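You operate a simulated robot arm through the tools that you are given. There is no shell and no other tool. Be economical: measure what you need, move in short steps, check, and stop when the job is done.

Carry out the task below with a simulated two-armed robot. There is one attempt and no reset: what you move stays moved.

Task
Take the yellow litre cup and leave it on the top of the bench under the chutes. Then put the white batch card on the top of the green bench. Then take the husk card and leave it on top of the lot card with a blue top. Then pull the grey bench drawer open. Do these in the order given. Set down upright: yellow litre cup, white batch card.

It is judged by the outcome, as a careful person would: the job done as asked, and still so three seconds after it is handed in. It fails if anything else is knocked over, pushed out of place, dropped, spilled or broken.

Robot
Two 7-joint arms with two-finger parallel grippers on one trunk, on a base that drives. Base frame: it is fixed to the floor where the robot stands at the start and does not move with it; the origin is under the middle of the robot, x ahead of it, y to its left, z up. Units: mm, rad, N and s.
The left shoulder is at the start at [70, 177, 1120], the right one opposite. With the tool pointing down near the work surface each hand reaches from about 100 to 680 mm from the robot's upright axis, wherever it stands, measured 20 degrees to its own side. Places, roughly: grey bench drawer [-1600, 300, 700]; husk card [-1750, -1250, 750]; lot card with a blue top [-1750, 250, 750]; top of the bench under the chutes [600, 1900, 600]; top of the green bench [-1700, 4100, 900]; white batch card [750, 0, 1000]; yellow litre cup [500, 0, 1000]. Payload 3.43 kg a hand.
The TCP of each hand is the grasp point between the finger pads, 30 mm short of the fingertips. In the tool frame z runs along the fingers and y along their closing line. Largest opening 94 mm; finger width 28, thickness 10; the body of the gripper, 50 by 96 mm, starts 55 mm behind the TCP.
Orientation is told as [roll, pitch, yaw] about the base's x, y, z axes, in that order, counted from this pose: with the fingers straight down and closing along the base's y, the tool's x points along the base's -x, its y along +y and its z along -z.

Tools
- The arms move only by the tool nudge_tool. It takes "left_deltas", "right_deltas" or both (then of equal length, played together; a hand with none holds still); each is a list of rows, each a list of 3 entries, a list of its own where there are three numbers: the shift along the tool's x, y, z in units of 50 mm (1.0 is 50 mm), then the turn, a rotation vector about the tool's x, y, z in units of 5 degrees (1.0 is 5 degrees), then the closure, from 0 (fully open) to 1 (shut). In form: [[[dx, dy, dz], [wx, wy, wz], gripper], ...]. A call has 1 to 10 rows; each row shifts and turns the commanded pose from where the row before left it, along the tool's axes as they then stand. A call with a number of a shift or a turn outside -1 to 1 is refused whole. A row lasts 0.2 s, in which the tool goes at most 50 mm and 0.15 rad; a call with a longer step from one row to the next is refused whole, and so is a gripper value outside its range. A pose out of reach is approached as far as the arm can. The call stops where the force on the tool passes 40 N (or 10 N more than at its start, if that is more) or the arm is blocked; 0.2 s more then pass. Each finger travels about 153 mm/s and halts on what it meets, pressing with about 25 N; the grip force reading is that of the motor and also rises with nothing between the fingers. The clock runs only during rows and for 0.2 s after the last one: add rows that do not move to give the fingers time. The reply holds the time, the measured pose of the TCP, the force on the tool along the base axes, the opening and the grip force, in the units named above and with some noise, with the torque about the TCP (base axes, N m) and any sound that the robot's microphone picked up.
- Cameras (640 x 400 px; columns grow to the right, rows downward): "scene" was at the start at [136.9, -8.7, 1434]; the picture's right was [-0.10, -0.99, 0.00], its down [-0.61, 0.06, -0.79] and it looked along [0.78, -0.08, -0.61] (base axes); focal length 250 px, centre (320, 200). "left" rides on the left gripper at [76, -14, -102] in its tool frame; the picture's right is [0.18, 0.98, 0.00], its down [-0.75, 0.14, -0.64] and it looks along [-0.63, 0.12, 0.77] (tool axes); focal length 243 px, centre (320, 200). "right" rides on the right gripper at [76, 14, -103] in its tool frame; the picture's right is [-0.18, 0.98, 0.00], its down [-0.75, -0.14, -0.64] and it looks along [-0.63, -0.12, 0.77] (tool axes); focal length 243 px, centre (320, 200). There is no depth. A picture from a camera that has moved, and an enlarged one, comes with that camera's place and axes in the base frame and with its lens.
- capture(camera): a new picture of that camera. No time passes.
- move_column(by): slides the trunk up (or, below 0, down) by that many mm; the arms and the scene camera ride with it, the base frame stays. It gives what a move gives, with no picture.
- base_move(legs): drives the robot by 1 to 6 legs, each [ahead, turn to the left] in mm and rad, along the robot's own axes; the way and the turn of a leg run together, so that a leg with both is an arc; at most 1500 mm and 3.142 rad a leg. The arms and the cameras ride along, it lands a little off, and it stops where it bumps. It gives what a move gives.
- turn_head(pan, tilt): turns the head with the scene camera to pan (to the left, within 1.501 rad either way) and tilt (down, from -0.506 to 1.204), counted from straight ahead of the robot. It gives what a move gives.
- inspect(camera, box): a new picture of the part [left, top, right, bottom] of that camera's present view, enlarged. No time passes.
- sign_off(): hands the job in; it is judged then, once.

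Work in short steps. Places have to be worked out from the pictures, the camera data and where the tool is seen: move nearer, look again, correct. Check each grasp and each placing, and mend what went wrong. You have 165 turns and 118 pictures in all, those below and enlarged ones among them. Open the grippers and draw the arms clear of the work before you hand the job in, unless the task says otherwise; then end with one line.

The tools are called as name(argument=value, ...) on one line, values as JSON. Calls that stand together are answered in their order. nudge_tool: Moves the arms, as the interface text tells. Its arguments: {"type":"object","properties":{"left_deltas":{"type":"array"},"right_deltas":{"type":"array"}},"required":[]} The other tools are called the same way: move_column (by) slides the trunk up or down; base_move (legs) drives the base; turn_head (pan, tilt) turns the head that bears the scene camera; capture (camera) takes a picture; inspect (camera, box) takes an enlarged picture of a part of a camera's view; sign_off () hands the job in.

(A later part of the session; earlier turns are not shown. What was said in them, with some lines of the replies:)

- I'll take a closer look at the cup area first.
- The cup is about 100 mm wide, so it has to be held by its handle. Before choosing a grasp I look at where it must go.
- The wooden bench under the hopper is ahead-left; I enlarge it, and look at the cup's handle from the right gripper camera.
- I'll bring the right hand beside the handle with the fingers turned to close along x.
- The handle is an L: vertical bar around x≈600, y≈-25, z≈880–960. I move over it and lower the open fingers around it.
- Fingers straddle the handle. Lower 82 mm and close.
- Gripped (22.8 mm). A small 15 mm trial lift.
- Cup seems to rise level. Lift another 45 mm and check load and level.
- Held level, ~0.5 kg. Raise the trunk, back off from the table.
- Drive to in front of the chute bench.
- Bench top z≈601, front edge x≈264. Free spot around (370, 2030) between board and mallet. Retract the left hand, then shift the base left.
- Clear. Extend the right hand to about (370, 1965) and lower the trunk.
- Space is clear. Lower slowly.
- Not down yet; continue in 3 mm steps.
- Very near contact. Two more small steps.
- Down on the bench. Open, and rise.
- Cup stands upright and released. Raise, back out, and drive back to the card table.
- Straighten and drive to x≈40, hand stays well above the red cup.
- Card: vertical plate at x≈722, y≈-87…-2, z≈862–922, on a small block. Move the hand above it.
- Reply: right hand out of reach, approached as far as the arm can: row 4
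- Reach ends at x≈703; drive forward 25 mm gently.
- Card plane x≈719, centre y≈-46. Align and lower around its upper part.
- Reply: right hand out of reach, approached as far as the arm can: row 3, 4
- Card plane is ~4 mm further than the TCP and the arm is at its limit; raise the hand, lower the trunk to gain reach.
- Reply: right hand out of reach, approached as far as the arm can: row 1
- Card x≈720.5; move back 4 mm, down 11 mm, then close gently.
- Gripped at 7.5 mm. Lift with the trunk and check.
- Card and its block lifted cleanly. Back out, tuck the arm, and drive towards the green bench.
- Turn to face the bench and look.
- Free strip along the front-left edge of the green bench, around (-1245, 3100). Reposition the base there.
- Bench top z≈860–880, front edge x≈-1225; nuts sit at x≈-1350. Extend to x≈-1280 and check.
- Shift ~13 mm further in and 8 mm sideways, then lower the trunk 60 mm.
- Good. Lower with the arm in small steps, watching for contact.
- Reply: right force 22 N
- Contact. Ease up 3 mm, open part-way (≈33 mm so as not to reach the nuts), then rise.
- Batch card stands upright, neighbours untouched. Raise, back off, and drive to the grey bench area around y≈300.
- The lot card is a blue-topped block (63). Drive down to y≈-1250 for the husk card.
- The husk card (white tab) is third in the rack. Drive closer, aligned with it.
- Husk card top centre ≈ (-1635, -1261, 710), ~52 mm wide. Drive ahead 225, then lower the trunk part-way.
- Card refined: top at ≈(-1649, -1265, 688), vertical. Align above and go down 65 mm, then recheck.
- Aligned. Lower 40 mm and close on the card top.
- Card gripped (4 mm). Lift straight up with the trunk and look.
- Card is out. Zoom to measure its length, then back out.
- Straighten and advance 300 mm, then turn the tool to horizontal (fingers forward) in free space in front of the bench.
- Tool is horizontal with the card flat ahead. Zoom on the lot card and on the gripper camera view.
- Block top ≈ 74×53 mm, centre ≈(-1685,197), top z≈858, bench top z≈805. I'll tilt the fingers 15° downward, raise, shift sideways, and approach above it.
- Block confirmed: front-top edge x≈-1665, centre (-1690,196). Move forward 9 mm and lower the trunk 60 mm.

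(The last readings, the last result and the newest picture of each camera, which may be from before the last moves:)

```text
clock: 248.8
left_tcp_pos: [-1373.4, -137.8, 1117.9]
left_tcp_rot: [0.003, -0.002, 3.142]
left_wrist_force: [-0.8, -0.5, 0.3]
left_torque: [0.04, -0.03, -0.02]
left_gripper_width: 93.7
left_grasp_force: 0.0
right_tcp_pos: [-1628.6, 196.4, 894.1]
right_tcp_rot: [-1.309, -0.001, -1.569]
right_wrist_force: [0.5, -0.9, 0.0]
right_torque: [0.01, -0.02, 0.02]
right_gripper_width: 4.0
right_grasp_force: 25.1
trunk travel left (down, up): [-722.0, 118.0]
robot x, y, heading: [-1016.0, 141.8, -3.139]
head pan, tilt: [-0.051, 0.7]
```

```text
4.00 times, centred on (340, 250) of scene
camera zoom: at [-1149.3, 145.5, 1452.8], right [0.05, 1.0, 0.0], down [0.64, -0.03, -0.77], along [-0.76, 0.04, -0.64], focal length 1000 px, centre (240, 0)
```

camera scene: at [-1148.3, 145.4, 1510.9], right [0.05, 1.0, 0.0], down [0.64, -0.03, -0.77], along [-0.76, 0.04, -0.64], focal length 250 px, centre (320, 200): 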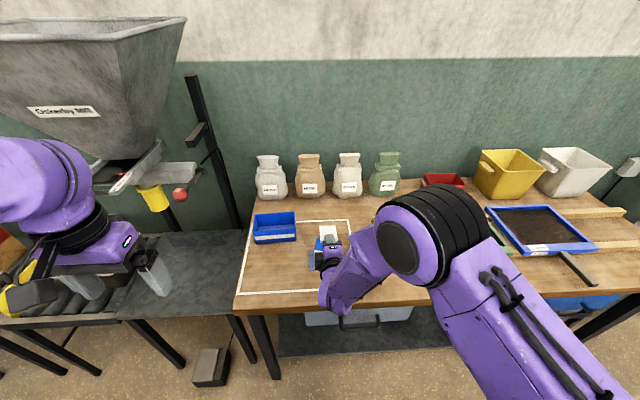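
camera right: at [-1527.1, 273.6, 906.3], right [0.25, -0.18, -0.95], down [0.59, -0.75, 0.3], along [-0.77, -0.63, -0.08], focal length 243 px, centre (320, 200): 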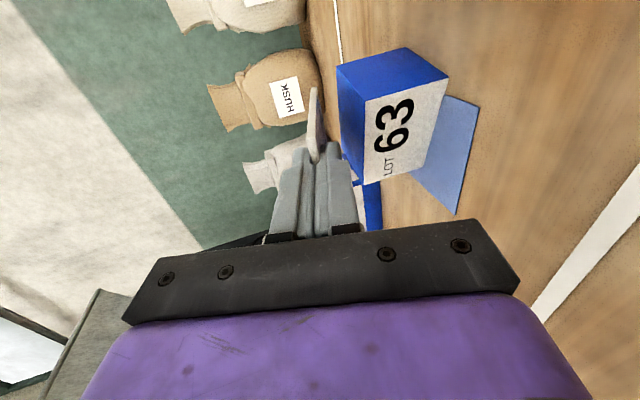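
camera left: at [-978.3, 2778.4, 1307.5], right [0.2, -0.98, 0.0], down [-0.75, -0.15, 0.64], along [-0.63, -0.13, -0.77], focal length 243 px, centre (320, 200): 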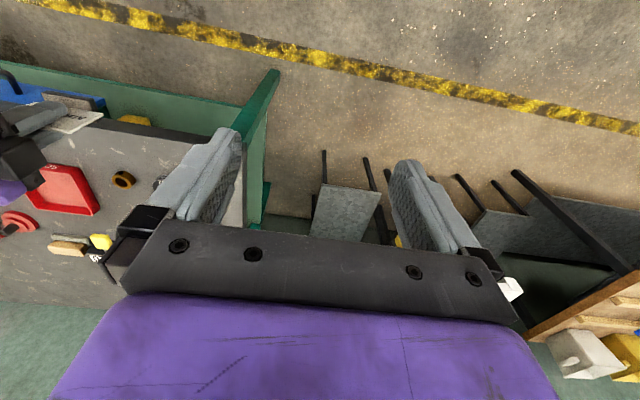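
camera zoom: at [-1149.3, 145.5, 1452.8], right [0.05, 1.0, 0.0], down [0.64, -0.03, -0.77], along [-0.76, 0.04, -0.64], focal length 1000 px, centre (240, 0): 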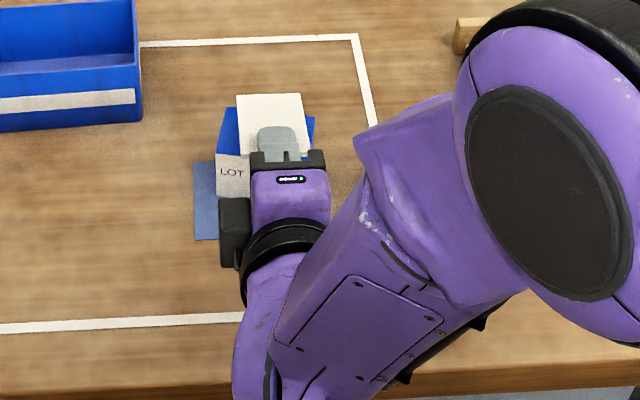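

Card is over the block. Lower in small vertical steps until it touches.

nudge_tool(right_deltas=[[[0, 0.097, 0.026], [0, 0, 0], 1], [[0, 0.058, 0.016], [0, 0, 0], 1], [[0, 0, 0], [0, 0, 0], 1]])

nudge_tool(right_deltas=[[[0, 0.058, 0.016], [0, 0, 0], 1], [[0, 0, 0], [0, 0, 0], 1]])

nudge_tool(right_deltas=[[[0, 0.058, 0.016], [0, 0, 0], 1], [[0, 0, 0], [0, 0, 0], 1]])

inspect(camera="right", box=[260, 40, 460, 240])

```text
clock: 249.6
left_tcp_pos: [-1373.1, -138.6, 1117.4]
left_tcp_rot: [-0.001, -0.001, 3.143]
left_wrist_force: [-0.2, 0.6, -0.3]
left_torque: [0.0, -0.05, 0.01]
left_gripper_width: 93.9
left_grasp_force: 0.0
right_tcp_pos: [-1628.0, 197.4, 886.0]
right_tcp_rot: [-1.31, -0.002, -1.568]
right_wrist_force: [-0.1, 0.1, -0.2]
right_torque: [0.03, -0.01, 0.04]
right_gripper_width: 3.7
right_grasp_force: 25.1
trunk travel left (down, up): [-722.0, 118.0]
robot x, y, heading: [-1014.8, 141.4, -3.142]
head pan, tilt: [-0.051, 0.7]
```

```text
clock: 250.2
left_tcp_pos: [-1372.6, -137.7, 1118.1]
left_tcp_rot: [-0.002, -0.003, 3.142]
left_wrist_force: [0.4, -0.3, -0.1]
left_torque: [-0.01, -0.03, 0.0]
left_gripper_width: 93.8
left_grasp_force: 0.0
right_tcp_pos: [-1628.3, 198.4, 882.4]
right_tcp_rot: [-1.311, -0.003, -1.569]
right_wrist_force: [0.6, 0.3, -0.6]
right_torque: [0.01, -0.05, -0.03]
right_gripper_width: 3.5
right_grasp_force: 24.8
trunk travel left (down, up): [-722.0, 118.0]
robot x, y, heading: [-1015.4, 143.7, -3.143]
head pan, tilt: [-0.051, 0.7]
```

```text
clock: 250.8
left_tcp_pos: [-1372.7, -139.0, 1115.7]
left_tcp_rot: [0.003, -0.002, 3.142]
left_wrist_force: [0.4, 0.4, 0.5]
left_torque: [0.01, 0.0, 0.01]
left_gripper_width: 93.8
left_grasp_force: 0.1
right_tcp_pos: [-1630.6, 197.6, 881.1]
right_tcp_rot: [-1.313, -0.002, -1.568]
right_wrist_force: [-0.1, -0.4, 1.2]
right_torque: [-0.03, 0.08, -0.01]
right_gripper_width: 3.6
right_grasp_force: 25.2
trunk travel left (down, up): [-722.0, 118.0]
robot x, y, heading: [-1011.5, 141.7, -3.143]
head pan, tilt: [-0.051, 0.7]
```

```text
2.00 times, centred on (360, 140) of right
camera zoom: at [-1527.5, 273.7, 892.5], right [0.25, -0.18, -0.95], down [0.59, -0.75, 0.3], along [-0.77, -0.63, -0.08], focal length 485 px, centre (240, 320)
```

zoom: 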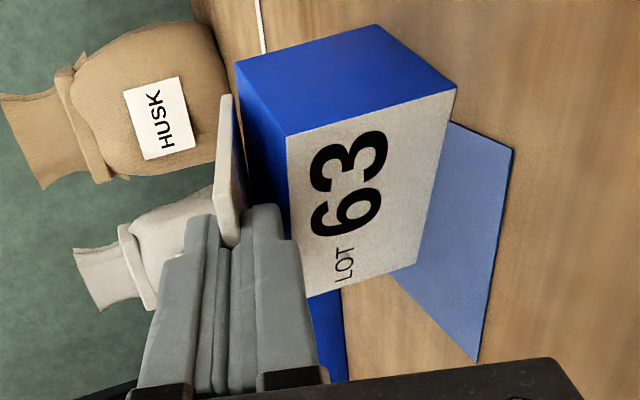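

Contact just begun (torque change). Open slightly so the card settles, then lower 13 mm so the lower finger drops clear below the block top.

nudge_tool(right_deltas=[[[0, 0, 0], [0, 0, 0], 0.92], [[0, 0, 0], [0, 0, 0], 0.82], [[0, 0, 0], [0, 0, 0], 0.8], [[0, 0.058, 0.016], [0, 0, 0], 0.8], [[0, 0.058, 0.016], [0, 0, 0], 0.8], [[0, 0.058, 0.016], [0, 0, 0], 0.8], [[0, 0, 0], [0, 0, 0], 0.8]])

inspect(camera="right", box=[260, 40, 460, 240])

inspect(camera="scene", box=[300, 210, 380, 280])

```text
clock: 252.4
left_tcp_pos: [-1372.3, -139.1, 1116.9]
left_tcp_rot: [-0.001, 0.0, 3.141]
left_wrist_force: [0.3, -0.3, 0.8]
left_torque: [-0.01, 0.02, 0.0]
left_gripper_width: 94.1
left_grasp_force: 0.1
right_tcp_pos: [-1630.5, 196.9, 871.1]
right_tcp_rot: [-1.311, 0.0, -1.571]
right_wrist_force: [-0.6, 0.1, 0.8]
right_torque: [0.0, 0.0, 0.03]
right_gripper_width: 18.9
right_grasp_force: 0.1
trunk travel left (down, up): [-722.0, 118.0]
robot x, y, heading: [-1013.4, 144.8, -3.143]
head pan, tilt: [-0.051, 0.7]
```

```text
2.00 times, centred on (360, 140) of right
camera zoom: at [-1527.8, 273.5, 883.2], right [0.25, -0.18, -0.95], down [0.59, -0.75, 0.3], along [-0.77, -0.63, -0.08], focal length 485 px, centre (240, 320)
```

zoom: 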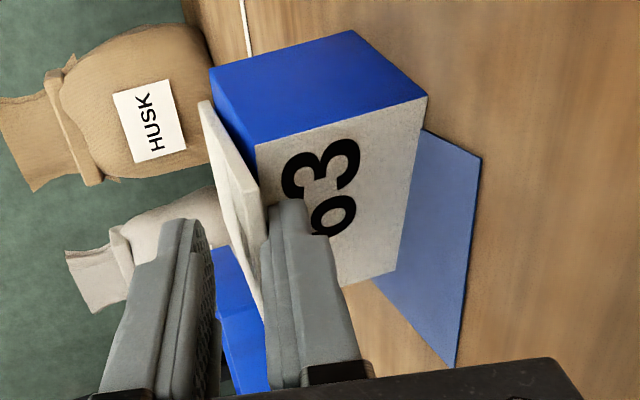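

```text
5.71 times, centred on (340, 245) of scene
camera zoom: at [-1149.6, 145.4, 1452.8], right [0.05, 1.0, 0.0], down [0.64, -0.03, -0.76], along [-0.76, 0.04, -0.64], focal length 1428 px, centre (206, -57)
```

zoom: 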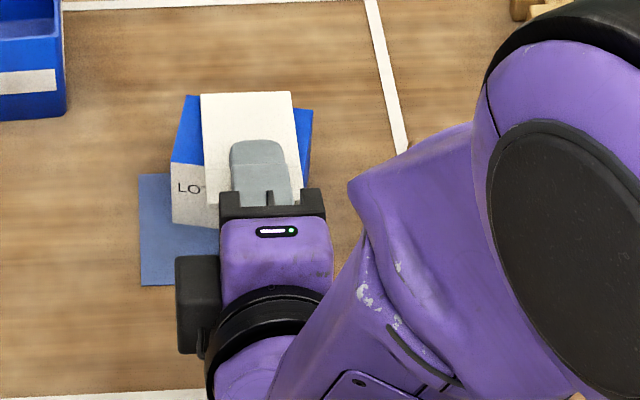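

Card lies on the block top; lower 4 mm more to free the lower finger, then check.

nudge_tool(right_deltas=[[[0, 0.04, 0.01], [0, 0, 0], 0.78], [[0, 0.04, 0.01], [0, 0, 0], 0.78], [[0, 0, 0], [0, 0, 0], 0.78]])

inspect(camera="right", box=[280, 70, 400, 220])

```text
clock: 253.2
left_tcp_pos: [-1372.8, -138.5, 1116.2]
left_tcp_rot: [0.001, -0.001, 3.14]
left_wrist_force: [0.1, -0.9, -0.7]
left_torque: [0.0, -0.04, -0.01]
left_gripper_width: 93.9
left_grasp_force: 0.2
right_tcp_pos: [-1629.8, 198.2, 865.3]
right_tcp_rot: [-1.311, -0.002, -1.571]
right_wrist_force: [-0.6, -0.6, 1.1]
right_torque: [0.04, -0.02, -0.01]
right_gripper_width: 20.4
right_grasp_force: 0.0
trunk travel left (down, up): [-722.0, 118.0]
robot x, y, heading: [-1014.4, 144.4, -3.142]
head pan, tilt: [-0.051, 0.7]
```

```text
2.67 times, centred on (340, 145) of right
camera zoom: at [-1527.7, 273.5, 878.6], right [0.25, -0.18, -0.95], down [0.59, -0.75, 0.3], along [-0.77, -0.63, -0.08], focal length 647 px, centre (267, 347)
```

zoom: 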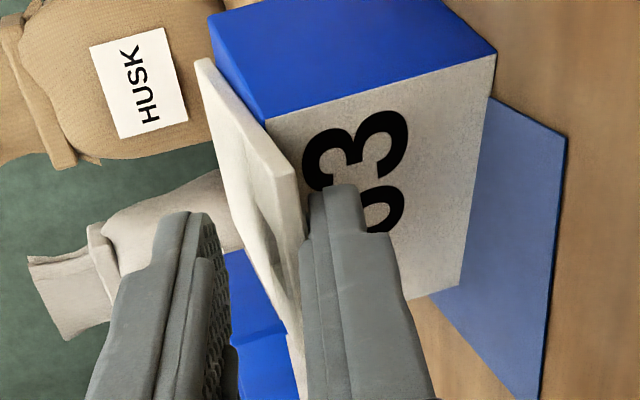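

Card rests flat, fingers free. Retract horizontally back 100 mm.

nudge_tool(right_deltas=[[[0, 0.05, -0.19], [0, 0, 0], 0.78], [[0, 0.08, -0.29], [0, 0, 0], 0.78], [[0, 0.13, -0.48], [0, 0, 0], 0.78], [[0, 0.13, -0.48], [0, 0, 0], 0.78], [[0, 0.13, -0.48], [0, 0, 0], 0.78], [[0, 0, 0], [0, 0, 0], 0.78]])

inspect(camera="scene", box=[300, 210, 380, 280])

capture(camera="right")

```text
clock: 254.6
left_tcp_pos: [-1373.2, -137.4, 1116.1]
left_tcp_rot: [0.0, -0.001, 3.142]
left_wrist_force: [0.5, -0.6, -0.3]
left_torque: [0.04, 0.0, -0.01]
left_gripper_width: 93.8
left_grasp_force: 0.1
right_tcp_pos: [-1528.9, 198.2, 866.6]
right_tcp_rot: [-1.311, -0.001, -1.57]
right_wrist_force: [-0.6, -0.4, -0.2]
right_torque: [0.0, -0.03, 0.01]
right_gripper_width: 20.5
right_grasp_force: 0.2
trunk travel left (down, up): [-722.0, 118.0]
robot x, y, heading: [-1013.6, 143.4, -3.14]
head pan, tilt: [-0.051, 0.7]
```

```text
5.71 times, centred on (340, 245) of scene
camera zoom: at [-1149.9, 145.4, 1452.7], right [0.05, 1.0, 0.0], down [0.64, -0.03, -0.76], along [-0.76, 0.04, -0.64], focal length 1428 px, centre (206, -57)
```

zoom: 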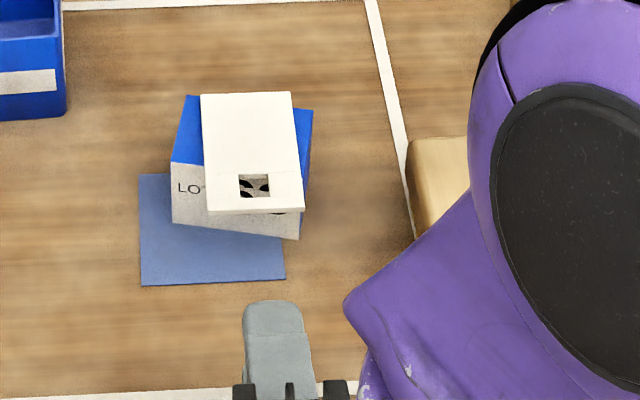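

```text
30 pictures are left
camera right: at [-1427.6, 273.3, 878.9], right [0.25, -0.19, -0.95], down [0.59, -0.75, 0.3], along [-0.77, -0.63, -0.08], focal length 243 px, centre (320, 200)
```

right: 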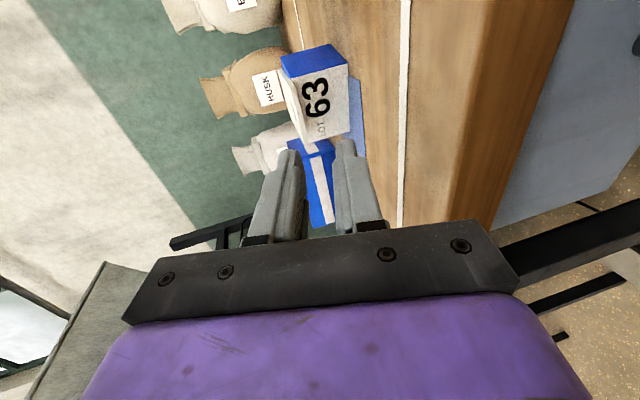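

Husk card lies stably on the lot card. Now back off and look at the grey drawer.

move_column(by=60)

base_move(legs=[[-350, 0]])

capture(camera="scene")

capture(camera="right")

```text
clock: 255.6
left_tcp_pos: [-1372.0, -138.5, 1177.3]
left_tcp_rot: [-0.001, -0.002, 3.142]
left_wrist_force: [-0.3, 0.5, -0.3]
left_torque: [0.02, -0.01, -0.03]
left_gripper_width: 94.0
left_grasp_force: 0.1
right_tcp_pos: [-1528.4, 197.5, 926.8]
right_tcp_rot: [-1.309, -0.001, -1.567]
right_wrist_force: [-0.2, 0.1, 0.0]
right_torque: [0.02, 0.02, -0.04]
right_gripper_width: 20.6
right_grasp_force: 0.0
trunk travel left (down, up): [-782.0, 58.0]
robot x, y, heading: [-1018.6, 143.0, -3.142]
head pan, tilt: [-0.051, 0.7]
```

```text
clock: 257.9
left_tcp_pos: [-1023.7, -137.9, 1177.3]
left_tcp_rot: [0.0, -0.001, 3.14]
left_wrist_force: [-0.6, -0.7, -0.2]
left_torque: [0.02, -0.04, 0.0]
left_gripper_width: 94.2
left_grasp_force: 0.1
right_tcp_pos: [-1180.5, 197.6, 925.3]
right_tcp_rot: [-1.311, -0.003, -1.571]
right_wrist_force: [0.3, 0.1, -0.6]
right_torque: [0.01, 0.0, -0.01]
right_gripper_width: 20.8
right_grasp_force: 0.0
trunk travel left (down, up): [-782.0, 58.0]
robot x, y, heading: [-664.7, 134.4, 3.135]
head pan, tilt: [-0.051, 0.7]
```

```text
29 pictures are left
camera scene: at [-800.1, 145.4, 1512.7], right [0.05, 1.0, 0.0], down [0.64, -0.03, -0.76], along [-0.76, 0.04, -0.64], focal length 250 px, centre (320, 200)
```

scene: 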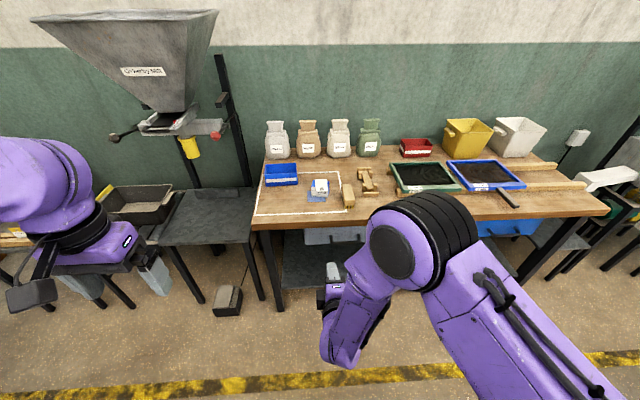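

```text
28 pictures are left
camera right: at [-1077.6, 273.8, 938.6], right [0.25, -0.19, -0.95], down [0.58, -0.75, 0.3], along [-0.77, -0.63, -0.08], focal length 243 px, centre (320, 200)
```

right: 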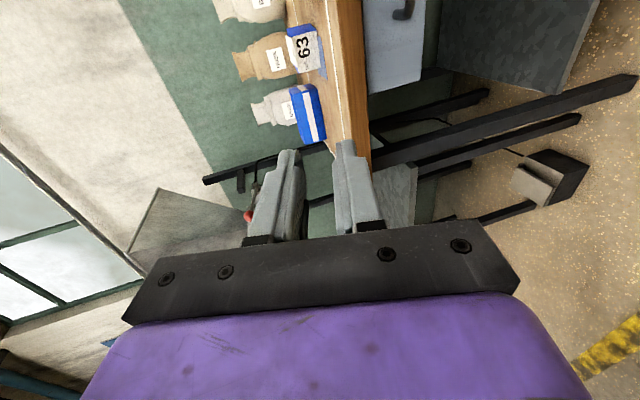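

Lower the trunk by 250 mm, level the tool, and look at the drawer front.

move_column(by=-250)

nudge_tool(right_deltas=[[[0, 0, 0], [1, 0, 0], 0], [[0, 0, 0], [1, 0, 0], 0], [[0, 0, 0], [1, 0, 0], 0], [[0, 0, 0], [0, 0, 0], 0]])

turn_head(pan=-0.15, tilt=0.45)

capture(camera="scene")

capture(camera="right")

```text
clock: 260.4
left_tcp_pos: [-1022.8, -137.6, 927.1]
left_tcp_rot: [0.001, -0.002, 3.139]
left_wrist_force: [-0.7, -0.6, -1.3]
left_torque: [0.01, 0.02, 0.0]
left_gripper_width: 93.9
left_grasp_force: 0.0
right_tcp_pos: [-1178.7, 198.0, 676.2]
right_tcp_rot: [-1.311, -0.003, -1.569]
right_wrist_force: [-0.3, 0.6, 0.4]
right_torque: [-0.03, -0.01, -0.01]
right_gripper_width: 20.5
right_grasp_force: 0.0
trunk travel left (down, up): [-532.0, 308.0]
robot x, y, heading: [-666.1, 142.0, 3.14]
head pan, tilt: [-0.051, 0.7]
```

```text
clock: 261.4
left_tcp_pos: [-1023.1, -138.6, 926.5]
left_tcp_rot: [0.0, -0.003, 3.139]
left_wrist_force: [-0.2, -0.5, 0.5]
left_torque: [-0.03, -0.01, 0.02]
left_gripper_width: 94.2
left_grasp_force: 0.1
right_tcp_pos: [-1177.8, 198.1, 676.6]
right_tcp_rot: [-1.574, -0.002, -1.569]
right_wrist_force: [-0.2, -0.2, 0.2]
right_torque: [-0.02, 0.03, 0.02]
right_gripper_width: 94.0
right_grasp_force: 0.1
trunk travel left (down, up): [-532.0, 308.0]
robot x, y, heading: [-662.3, 143.6, 3.14]
head pan, tilt: [-0.051, 0.7]
```

```text
clock: 262.2
left_tcp_pos: [-1023.2, -138.2, 926.9]
left_tcp_rot: [0.002, -0.002, 3.14]
left_wrist_force: [0.1, -0.4, 0.4]
left_torque: [0.01, 0.0, 0.0]
left_gripper_width: 93.9
left_grasp_force: 0.1
right_tcp_pos: [-1179.0, 198.6, 676.5]
right_tcp_rot: [-1.574, -0.004, -1.573]
right_wrist_force: [0.1, -0.3, 0.8]
right_torque: [-0.01, 0.0, -0.04]
right_gripper_width: 94.1
right_grasp_force: 0.0
trunk travel left (down, up): [-532.0, 308.0]
robot x, y, heading: [-664.8, 139.0, 3.141]
head pan, tilt: [-0.15, 0.45]
```

```text
27 pictures are left
camera scene: at [-805.2, 154.9, 1284.9], right [0.15, 0.99, 0.0], down [0.43, -0.07, -0.9], along [-0.89, 0.14, -0.44], focal length 250 px, centre (320, 200)
```

scene: 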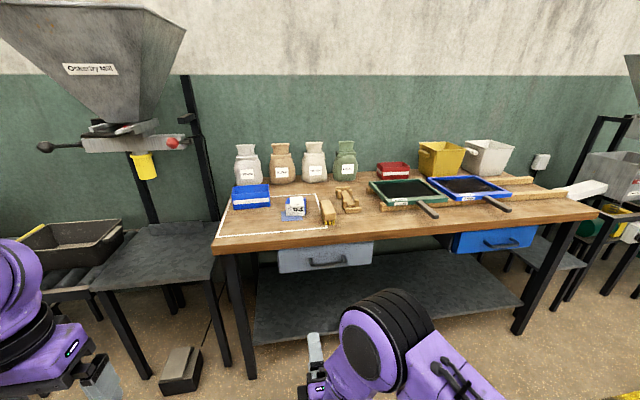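

```text
26 pictures are left
camera right: at [-1077.4, 274.0, 662.2], right [0.0, -0.19, -0.98], down [0.64, -0.75, 0.14], along [-0.77, -0.63, 0.12], focal length 243 px, centre (320, 200)
```

right: 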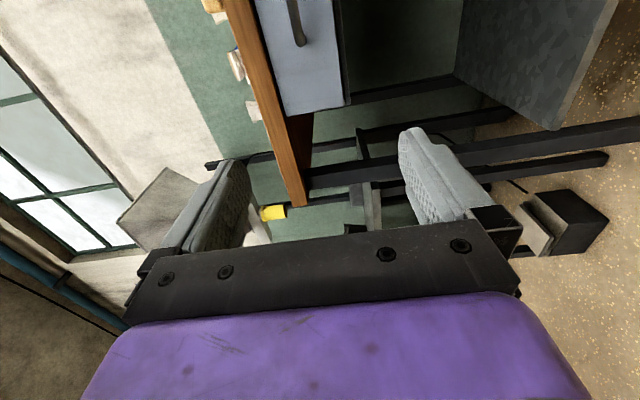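

Now I see the grey drawer with a black bow handle. Zoom in on both views.

inspect(camera="scene", box=[260, 220, 400, 290])

inspect(camera="right", box=[230, 0, 370, 130])

```text
4.57 times, centred on (330, 255) of scene
camera zoom: at [-805.2, 154.9, 1284.9], right [0.15, 0.99, 0.0], down [0.43, -0.07, -0.9], along [-0.89, 0.14, -0.44], focal length 1142 px, centre (274, -51)
```

zoom: 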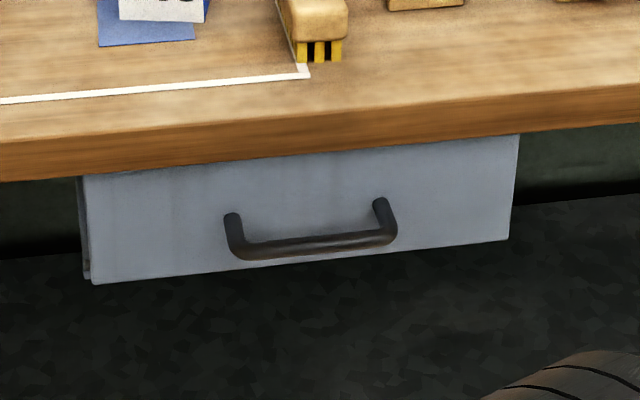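

```text
3.08 times, centred on (300, 65) of right
camera zoom: at [-1077.4, 274.0, 662.2], right [0.0, -0.19, -0.98], down [0.64, -0.75, 0.14], along [-0.77, -0.63, 0.12], focal length 746 px, centre (382, 615)
```

zoom: 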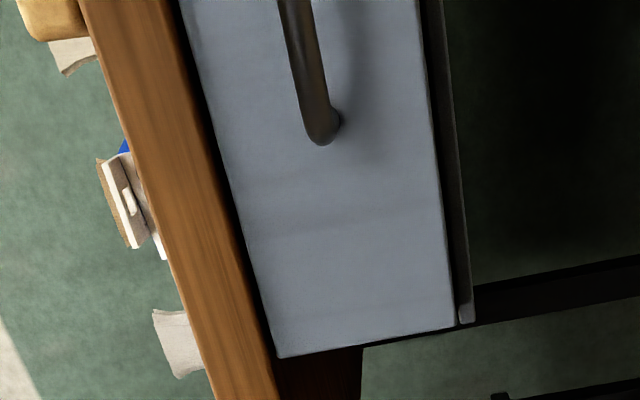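

Handle bar ≈ y 232–340, x≈-1450, z≈705–720. Move the hand to y≈286, raise 30 mm, and approach to a stand-off.

nudge_tool(right_deltas=[[[0.6, 0, 0], [0, 0, 0], 0.3], [[0.6, 0, 0], [0, 0, 0], 0.3], [[0.55, 0, 0], [0, 0, 0], 0.3], [[0, 0, 0], [0, 0, 0], 0.3]])

move_column(by=32)

base_move(legs=[[170, 0]])

capture(camera="right")

capture(camera="scene")

```text
clock: 263.2
left_tcp_pos: [-1024.1, -138.0, 927.1]
left_tcp_rot: [0.0, -0.003, 3.14]
left_wrist_force: [-0.7, -0.3, 0.0]
left_torque: [0.03, -0.02, 0.01]
left_gripper_width: 93.8
left_grasp_force: 0.1
right_tcp_pos: [-1178.9, 286.0, 676.3]
right_tcp_rot: [-1.574, -0.001, -1.57]
right_wrist_force: [0.2, 0.1, -0.4]
right_torque: [0.01, 0.03, -0.01]
right_gripper_width: 65.9
right_grasp_force: 0.1
trunk travel left (down, up): [-532.0, 308.0]
robot x, y, heading: [-666.2, 140.2, 3.142]
head pan, tilt: [-0.15, 0.45]
```

```text
clock: 264.0
left_tcp_pos: [-1024.1, -137.3, 957.6]
left_tcp_rot: [0.0, -0.002, 3.14]
left_wrist_force: [-0.3, 0.0, -0.3]
left_torque: [-0.01, -0.01, -0.06]
left_gripper_width: 94.1
left_grasp_force: 0.1
right_tcp_pos: [-1177.5, 285.9, 707.6]
right_tcp_rot: [-1.572, -0.002, -1.571]
right_wrist_force: [0.3, -0.2, -0.1]
right_torque: [0.03, 0.02, -0.01]
right_gripper_width: 65.7
right_grasp_force: 0.0
trunk travel left (down, up): [-564.0, 276.0]
robot x, y, heading: [-662.2, 142.0, 3.139]
head pan, tilt: [-0.15, 0.45]
```

```text
clock: 265.4
left_tcp_pos: [-1193.6, -137.2, 959.9]
left_tcp_rot: [0.003, 0.001, 3.139]
left_wrist_force: [0.4, 0.4, -0.2]
left_torque: [0.01, -0.03, -0.02]
left_gripper_width: 93.9
left_grasp_force: 0.1
right_tcp_pos: [-1347.8, 285.7, 707.4]
right_tcp_rot: [-1.572, -0.002, -1.57]
right_wrist_force: [-0.1, 0.7, -0.1]
right_torque: [-0.01, -0.02, 0.01]
right_gripper_width: 65.9
right_grasp_force: 0.0
trunk travel left (down, up): [-564.0, 276.0]
robot x, y, heading: [-838.6, 139.8, 3.14]
head pan, tilt: [-0.15, 0.45]
```

```text
23 pictures are left
camera right: at [-1246.7, 361.6, 692.9], right [0.0, -0.19, -0.98], down [0.64, -0.75, 0.14], along [-0.77, -0.63, 0.12], focal length 243 px, centre (320, 200)
```

right: 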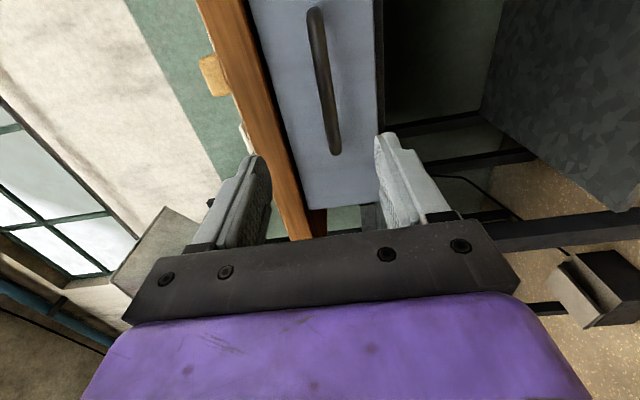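

```text
22 pictures are left
camera scene: at [-975.7, 155.4, 1316.8], right [0.15, 0.99, 0.0], down [0.43, -0.07, -0.9], along [-0.89, 0.14, -0.44], focal length 250 px, centre (320, 200)
```

scene: 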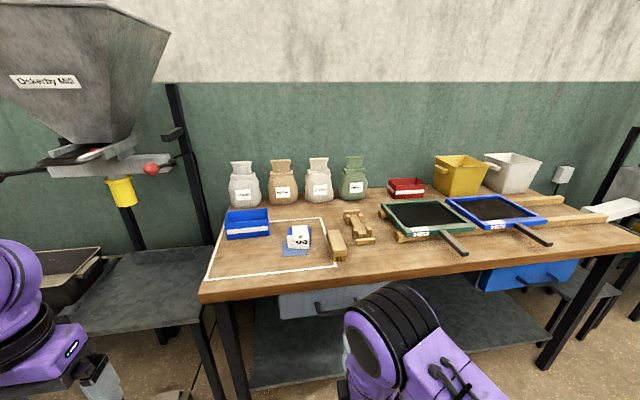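

Handle z≈702, bar x≈-1480…-1495. Lower 5 mm and drive 85 mm closer.

nudge_tool(right_deltas=[[[0, 0.1, 0], [0, 0, 0], 0.3], [[0, 0, 0], [0, 0, 0], 0.3]])

base_move(legs=[[85, 0]])

capture(camera="right")

```text
clock: 266.0
left_tcp_pos: [-1192.8, -137.1, 958.7]
left_tcp_rot: [0.003, -0.002, 3.14]
left_wrist_force: [0.0, 0.4, -1.5]
left_torque: [0.0, -0.01, -0.03]
left_gripper_width: 94.3
left_grasp_force: 0.1
right_tcp_pos: [-1347.2, 286.4, 702.5]
right_tcp_rot: [-1.573, -0.001, -1.57]
right_wrist_force: [-0.2, -0.6, -0.3]
right_torque: [0.0, 0.0, -0.02]
right_gripper_width: 65.5
right_grasp_force: 0.0
trunk travel left (down, up): [-564.0, 276.0]
robot x, y, heading: [-837.7, 143.6, 3.139]
head pan, tilt: [-0.15, 0.45]
```

```text
clock: 267.1
left_tcp_pos: [-1278.3, -137.7, 957.6]
left_tcp_rot: [0.002, -0.001, 3.139]
left_wrist_force: [0.0, 0.1, -0.6]
left_torque: [-0.01, -0.06, 0.0]
left_gripper_width: 94.2
left_grasp_force: 0.1
right_tcp_pos: [-1432.8, 285.0, 701.8]
right_tcp_rot: [-1.574, -0.002, -1.57]
right_wrist_force: [-0.3, 0.1, -0.2]
right_torque: [0.0, 0.04, 0.0]
right_gripper_width: 65.9
right_grasp_force: 0.1
trunk travel left (down, up): [-564.0, 276.0]
robot x, y, heading: [-921.2, 139.6, 3.14]
head pan, tilt: [-0.15, 0.45]
```

```text
21 pictures are left
camera right: at [-1331.5, 361.9, 687.8], right [0.0, -0.19, -0.98], down [0.64, -0.75, 0.14], along [-0.77, -0.63, 0.12], focal length 243 px, centre (320, 200)
```

right: 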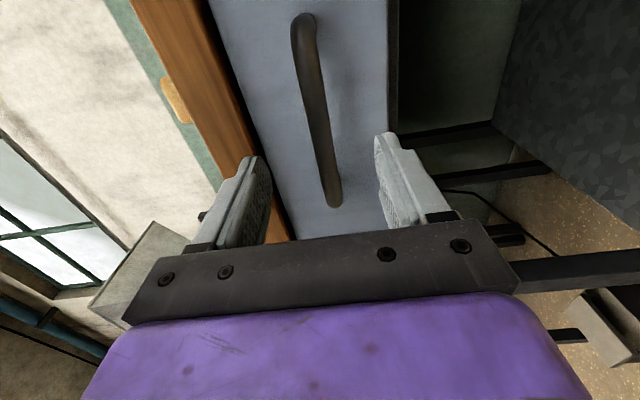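

Bar centre ≈(-1500, 287, 702) – aligned. Narrow the opening to 40 mm and advance 58 mm.

nudge_tool(right_deltas=[[[0, 0, 0], [0, 0, 0], 0.57], [[0, 0, 0.29], [0, 0, 0], 0.57], [[0, 0, 0.29], [0, 0, 0], 0.57], [[0, 0, 0.29], [0, 0, 0], 0.57], [[0, 0, 0.29], [0, 0, 0], 0.57], [[0, 0, 0], [0, 0, 0], 0.57]])

capture(camera="right")

```text
clock: 268.5
left_tcp_pos: [-1275.3, -137.8, 958.8]
left_tcp_rot: [0.002, -0.003, 3.14]
left_wrist_force: [-0.5, -0.1, -0.3]
left_torque: [0.0, -0.03, -0.01]
left_gripper_width: 94.1
left_grasp_force: 0.0
right_tcp_pos: [-1491.5, 286.3, 704.4]
right_tcp_rot: [-1.573, -0.003, -1.57]
right_wrist_force: [-0.4, -0.3, 0.2]
right_torque: [0.02, 0.01, -0.01]
right_gripper_width: 40.5
right_grasp_force: 0.0
trunk travel left (down, up): [-564.0, 276.0]
robot x, y, heading: [-916.9, 141.6, 3.14]
head pan, tilt: [-0.15, 0.45]
```

```text
20 pictures are left
camera right: at [-1388.8, 362.2, 688.8], right [0.0, -0.18, -0.98], down [0.64, -0.75, 0.14], along [-0.77, -0.63, 0.12], focal length 243 px, centre (320, 200)
```

right: 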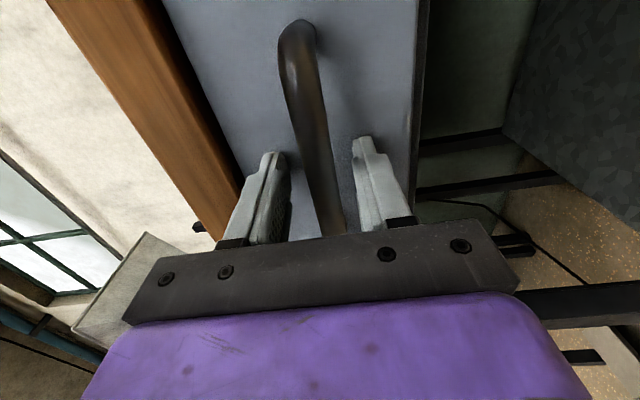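

The bar is between the fingers. Close on it.

nudge_tool(right_deltas=[[[0, 0, 0], [0, 0, 0], 0.8], [[0, 0, 0], [0, 0, 0], 1], [[0, 0, 0], [0, 0, 0], 1], [[0, 0, 0], [0, 0, 0], 1]])

```text
clock: 269.5
left_tcp_pos: [-1278.1, -138.1, 957.8]
left_tcp_rot: [0.002, -0.002, 3.14]
left_wrist_force: [-0.2, 0.6, 0.0]
left_torque: [0.02, 0.0, 0.01]
left_gripper_width: 93.9
left_grasp_force: 0.1
right_tcp_pos: [-1491.7, 286.7, 699.2]
right_tcp_rot: [-1.566, -0.001, -1.572]
right_wrist_force: [7.6, -4.7, -28.7]
right_torque: [0.19, 0.29, -0.69]
right_gripper_width: 18.2
right_grasp_force: 45.2
trunk travel left (down, up): [-564.0, 276.0]
robot x, y, heading: [-921.2, 140.1, 3.147]
head pan, tilt: [-0.15, 0.45]
```

Bar held (18 mm) but the hand is loaded vertically: it wants to sit a few mm lower. Ease down 5 mm.

nudge_tool(right_deltas=[[[0, 0.08, 0], [0, 0, 0], 1], [[0, 0.03, 0], [0, 0, 0], 1], [[0, 0, 0], [0, 0, 0], 1]])

```text
clock: 270.3
left_tcp_pos: [-1276.9, -138.0, 960.1]
left_tcp_rot: [0.001, -0.005, 3.139]
left_wrist_force: [-0.2, -0.2, 0.0]
left_torque: [-0.02, -0.03, 0.05]
left_gripper_width: 94.0
left_grasp_force: 0.1
right_tcp_pos: [-1490.6, 285.9, 699.8]
right_tcp_rot: [-1.579, 0.001, -1.571]
right_wrist_force: [8.4, 0.1, 3.1]
right_torque: [-0.01, -0.03, 0.16]
right_gripper_width: 18.5
right_grasp_force: 44.7
trunk travel left (down, up): [-564.0, 276.0]
robot x, y, heading: [-918.9, 140.1, 3.14]
head pan, tilt: [-0.15, 0.45]
```

Load is relieved. Pull back with the arm, 60 mm first.

nudge_tool(right_deltas=[[[0, 0, -0.2], [0, 0, 0], 1], [[0, 0, -0.25], [0, 0, 0], 1], [[0, 0, -0.25], [0, 0, 0], 1], [[0, 0, -0.25], [0, 0, 0], 1], [[0, 0, -0.25], [0, 0, 0], 1], [[0, 0, 0], [0, 0, 0], 1]])

capture(camera="scene")

```text
clock: 271.7
left_tcp_pos: [-1273.8, -136.6, 961.2]
left_tcp_rot: [0.002, -0.006, 3.139]
left_wrist_force: [0.5, -0.4, 0.9]
left_torque: [0.02, 0.0, -0.01]
left_gripper_width: 94.0
left_grasp_force: 0.1
right_tcp_pos: [-1428.2, 287.3, 699.7]
right_tcp_rot: [-1.579, 0.0, -1.572]
right_wrist_force: [-1.1, 10.0, 31.7]
right_torque: [0.09, -0.33, 0.49]
right_gripper_width: 18.4
right_grasp_force: 44.5
trunk travel left (down, up): [-564.0, 276.0]
robot x, y, heading: [-919.3, 143.3, 3.143]
head pan, tilt: [-0.15, 0.45]
```

```text
19 pictures are left
camera scene: at [-1055.3, 155.9, 1317.6], right [0.15, 0.99, 0.0], down [0.43, -0.07, -0.9], along [-0.89, 0.14, -0.43], focal length 250 px, centre (320, 200)
```

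scene: 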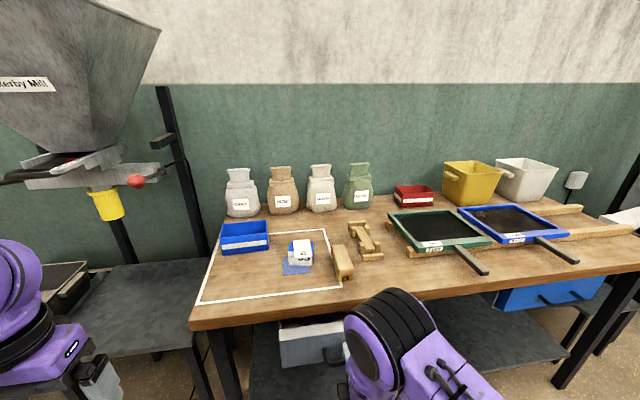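

The drawer follows. Ease the vertical load, and keep pulling.

nudge_tool(right_deltas=[[[0, -0.05, 0], [0, 0, 0], 1], [[0, 0, -0.25], [0, 0, 0], 1], [[0, 0, -0.3], [0, 0, 0], 1], [[0, 0, -0.3], [0, 0, 0], 1], [[0, 0, -0.3], [0, 0, 0], 1], [[0, 0, -0.3], [0, 0, 0], 1], [[0, 0, -0.3], [0, 0, 0], 1], [[0, 0, 0], [0, 0, 0], 1]])

```text
clock: 273.5
left_tcp_pos: [-1275.9, -136.2, 960.6]
left_tcp_rot: [0.003, -0.003, 3.138]
left_wrist_force: [0.5, -0.4, -0.2]
left_torque: [0.0, 0.01, -0.01]
left_gripper_width: 94.0
left_grasp_force: 0.0
right_tcp_pos: [-1342.3, 288.2, 700.2]
right_tcp_rot: [-1.576, -0.003, -1.573]
right_wrist_force: [0.9, 16.1, 17.8]
right_torque: [0.14, -0.17, 0.31]
right_gripper_width: 18.6
right_grasp_force: 44.6
trunk travel left (down, up): [-564.0, 276.0]
robot x, y, heading: [-919.4, 140.5, 3.141]
head pan, tilt: [-0.15, 0.45]
```

Good, 150 mm out. Ease the side load slightly and pull further.

nudge_tool(right_deltas=[[[0.04, -0.03, 0], [0, 0, 0], 1], [[0, 0, -0.25], [0, 0, 0], 1], [[0, 0, -0.3], [0, 0, 0], 1], [[0, 0, -0.3], [0, 0, 0], 1], [[0, 0, -0.3], [0, 0, 0], 1], [[0, 0, -0.3], [0, 0, 0], 1], [[0, 0, 0], [0, 0, 0], 1]])

capture(camera="scene")

```text
clock: 275.1
left_tcp_pos: [-1278.0, -137.0, 957.6]
left_tcp_rot: [0.002, -0.001, 3.14]
left_wrist_force: [-0.3, 0.1, 0.1]
left_torque: [0.01, 0.01, 0.0]
left_gripper_width: 94.1
left_grasp_force: 0.0
right_tcp_pos: [-1308.9, 286.8, 700.3]
right_tcp_rot: [-1.568, -0.002, -1.567]
right_wrist_force: [1.3, -3.6, -16.4]
right_torque: [0.04, 0.1, 1.26]
right_gripper_width: 18.3
right_grasp_force: 45.0
right hand out of reach, approached as far as the arm can: row 4, 5, 6
trunk travel left (down, up): [-564.0, 276.0]
robot x, y, heading: [-922.0, 140.7, 3.144]
head pan, tilt: [-0.15, 0.45]
```

```text
18 pictures are left
camera scene: at [-1060.5, 155.5, 1316.7], right [0.15, 0.99, 0.0], down [0.43, -0.07, -0.9], along [-0.89, 0.14, -0.44], focal length 250 px, centre (320, 200)
```

scene: 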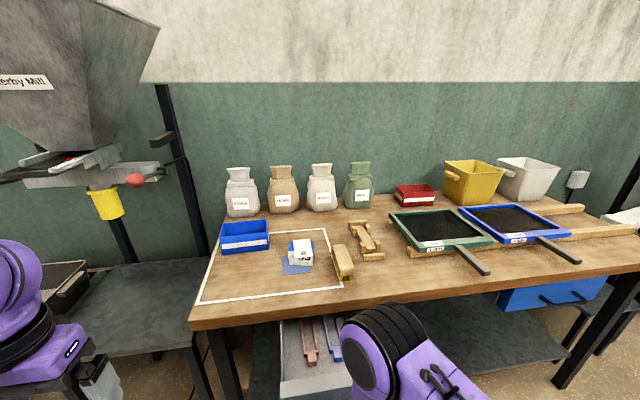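

Open ≈180 mm; the arm is at its limit. Pull a bit further with the base (80 mm).

base_move(legs=[[-80, 0]])

capture(camera="right")

```text
clock: 276.2
left_tcp_pos: [-1197.9, -136.7, 958.2]
left_tcp_rot: [-0.002, -0.001, 3.137]
left_wrist_force: [0.2, 0.3, 0.7]
left_torque: [-0.03, 0.01, 0.02]
left_gripper_width: 94.0
left_grasp_force: 0.1
right_tcp_pos: [-1229.6, 286.4, 699.6]
right_tcp_rot: [-1.568, -0.002, -1.574]
right_wrist_force: [-1.5, -11.2, -25.3]
right_torque: [0.14, 0.18, -0.96]
right_gripper_width: 18.4
right_grasp_force: 44.8
trunk travel left (down, up): [-564.0, 276.0]
robot x, y, heading: [-837.8, 141.6, 3.134]
head pan, tilt: [-0.15, 0.45]
```

```text
17 pictures are left
camera right: at [-1127.2, 363.9, 685.8], right [0.0, -0.19, -0.98], down [0.64, -0.75, 0.14], along [-0.77, -0.63, 0.12], focal length 243 px, centre (320, 200)
```

right: 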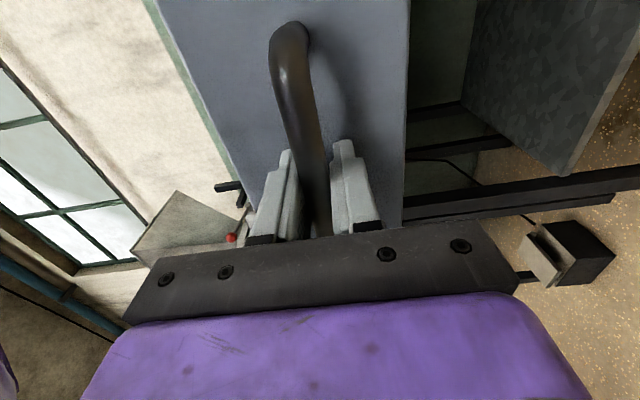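

Drawer is ~260 mm open. Relieve the load, release, and check before backing away.

nudge_tool(right_deltas=[[[0, 0.06, 0], [0, 0, 0], 1], [[0, 0, 0], [0, 0, 0], 0.75], [[0, 0, 0], [0, 0, 0], 0.5], [[0, 0, 0], [0, 0, 0], 0.5], [[0, 0, 0], [0, 0, 0], 0.5]])

inspect(camera="right", box=[220, 80, 420, 260])

```text
clock: 277.4
left_tcp_pos: [-1197.7, -137.5, 959.5]
left_tcp_rot: [0.0, -0.003, 3.138]
left_wrist_force: [-0.1, -0.5, -0.4]
left_torque: [0.04, 0.0, 0.03]
left_gripper_width: 94.1
left_grasp_force: 0.1
right_tcp_pos: [-1227.4, 288.5, 697.7]
right_tcp_rot: [-1.571, -0.002, -1.574]
right_wrist_force: [-0.4, 0.2, -0.4]
right_torque: [0.02, -0.04, 0.01]
right_gripper_width: 47.0
right_grasp_force: 0.1
trunk travel left (down, up): [-564.0, 276.0]
robot x, y, heading: [-838.6, 143.7, 3.137]
head pan, tilt: [-0.15, 0.45]
```

```text
2.22 times, centred on (320, 170) of right
camera zoom: at [-1126.4, 364.1, 683.3], right [0.0, -0.19, -0.98], down [0.64, -0.75, 0.14], along [-0.77, -0.63, 0.12], focal length 539 px, centre (320, 267)
```

zoom: 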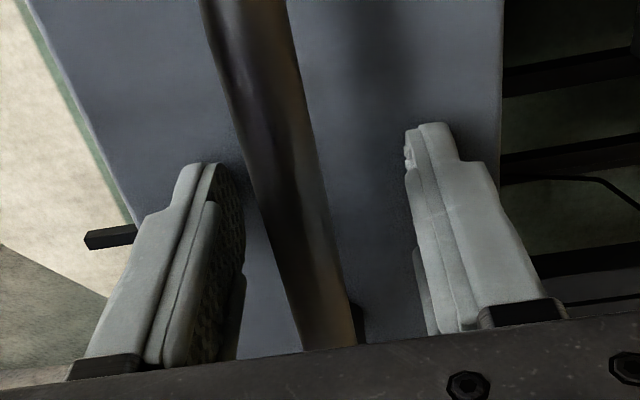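

Free of the handle; back straight off, then look at the whole result.

base_move(legs=[[-350, 0]])

turn_head(pan=-0.1, tilt=0.45)

capture(camera="scene")

inspect(camera="scene", box=[240, 170, 400, 310])

```text
clock: 279.6
left_tcp_pos: [-847.6, -138.4, 959.5]
left_tcp_rot: [0.002, -0.003, 3.139]
left_wrist_force: [-0.2, -0.6, 0.0]
left_torque: [-0.03, 0.06, 0.01]
left_gripper_width: 94.4
left_grasp_force: 0.0
right_tcp_pos: [-877.8, 287.9, 697.8]
right_tcp_rot: [-1.571, -0.003, -1.572]
right_wrist_force: [-0.3, 0.2, 0.3]
right_torque: [0.0, 0.04, -0.03]
right_gripper_width: 47.0
right_grasp_force: 0.1
trunk travel left (down, up): [-564.0, 276.0]
robot x, y, heading: [-490.4, 139.3, 3.139]
head pan, tilt: [-0.15, 0.45]
```

```text
clock: 280.3
left_tcp_pos: [-846.0, -138.6, 959.7]
left_tcp_rot: [0.003, -0.002, 3.14]
left_wrist_force: [-0.3, -0.3, 0.1]
left_torque: [0.0, 0.01, -0.01]
left_gripper_width: 94.0
left_grasp_force: 0.1
right_tcp_pos: [-878.5, 287.3, 698.4]
right_tcp_rot: [-1.571, -0.002, -1.571]
right_wrist_force: [-1.0, -0.2, 1.0]
right_torque: [0.01, 0.03, -0.01]
right_gripper_width: 46.9
right_grasp_force: 0.2
trunk travel left (down, up): [-564.0, 276.0]
robot x, y, heading: [-489.0, 138.6, 3.141]
head pan, tilt: [-0.099, 0.45]
```

```text
15 pictures are left
camera scene: at [-629.3, 150.2, 1317.0], right [0.1, 0.99, 0.0], down [0.43, -0.04, -0.9], along [-0.9, 0.09, -0.44], focal length 250 px, centre (320, 200)
```

scene: 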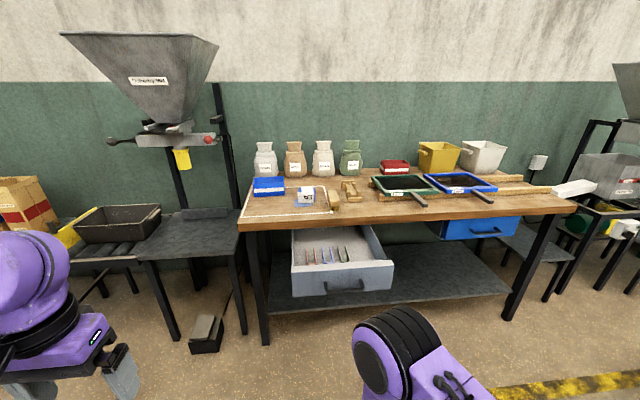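

```text
2.86 times, centred on (320, 240) of scene
camera zoom: at [-629.3, 150.2, 1317.0], right [0.1, 0.99, 0.0], down [0.43, -0.04, -0.9], along [-0.9, 0.09, -0.44], focal length 714 px, centre (320, 86)
```

zoom: 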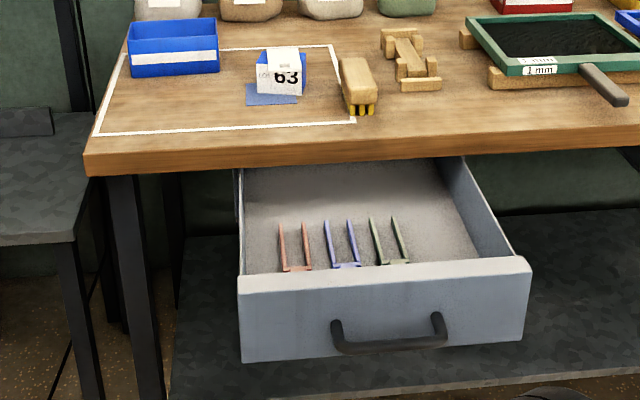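

Drawer open, husk card still on the lot card. Open the right gripper fully and hand in.

nudge_tool(right_deltas=[[[0, 0, 0], [0, 0, 0], 0.2], [[0, 0, 0], [0, 0, 0], 0], [[0, 0, 0], [0, 0, 0], 0]])

sign_off()

```text
clock: 281.1
left_tcp_pos: [-846.8, -137.7, 958.6]
left_tcp_rot: [0.0, -0.002, 3.14]
left_wrist_force: [0.2, -0.2, 0.1]
left_torque: [0.0, 0.03, 0.04]
left_gripper_width: 93.8
left_grasp_force: 0.0
right_tcp_pos: [-878.4, 287.5, 697.6]
right_tcp_rot: [-1.572, 0.0, -1.571]
right_wrist_force: [-0.4, 1.0, 0.7]
right_torque: [-0.01, 0.02, 0.01]
right_gripper_width: 94.1
right_grasp_force: 0.0
trunk travel left (down, up): [-564.0, 276.0]
robot x, y, heading: [-489.7, 138.9, 3.14]
head pan, tilt: [-0.099, 0.45]
```

```text
The job is handed in.
```

All four jobs were done in order and handed in: the yellow litre cup stands upright on the bench under the chutes, the white batch card stands upright on the green bench, the husk card lies flat on the blue-topped lot card (text down, overhanging its front edge), and the grey bench drawer is open about 260 mm.
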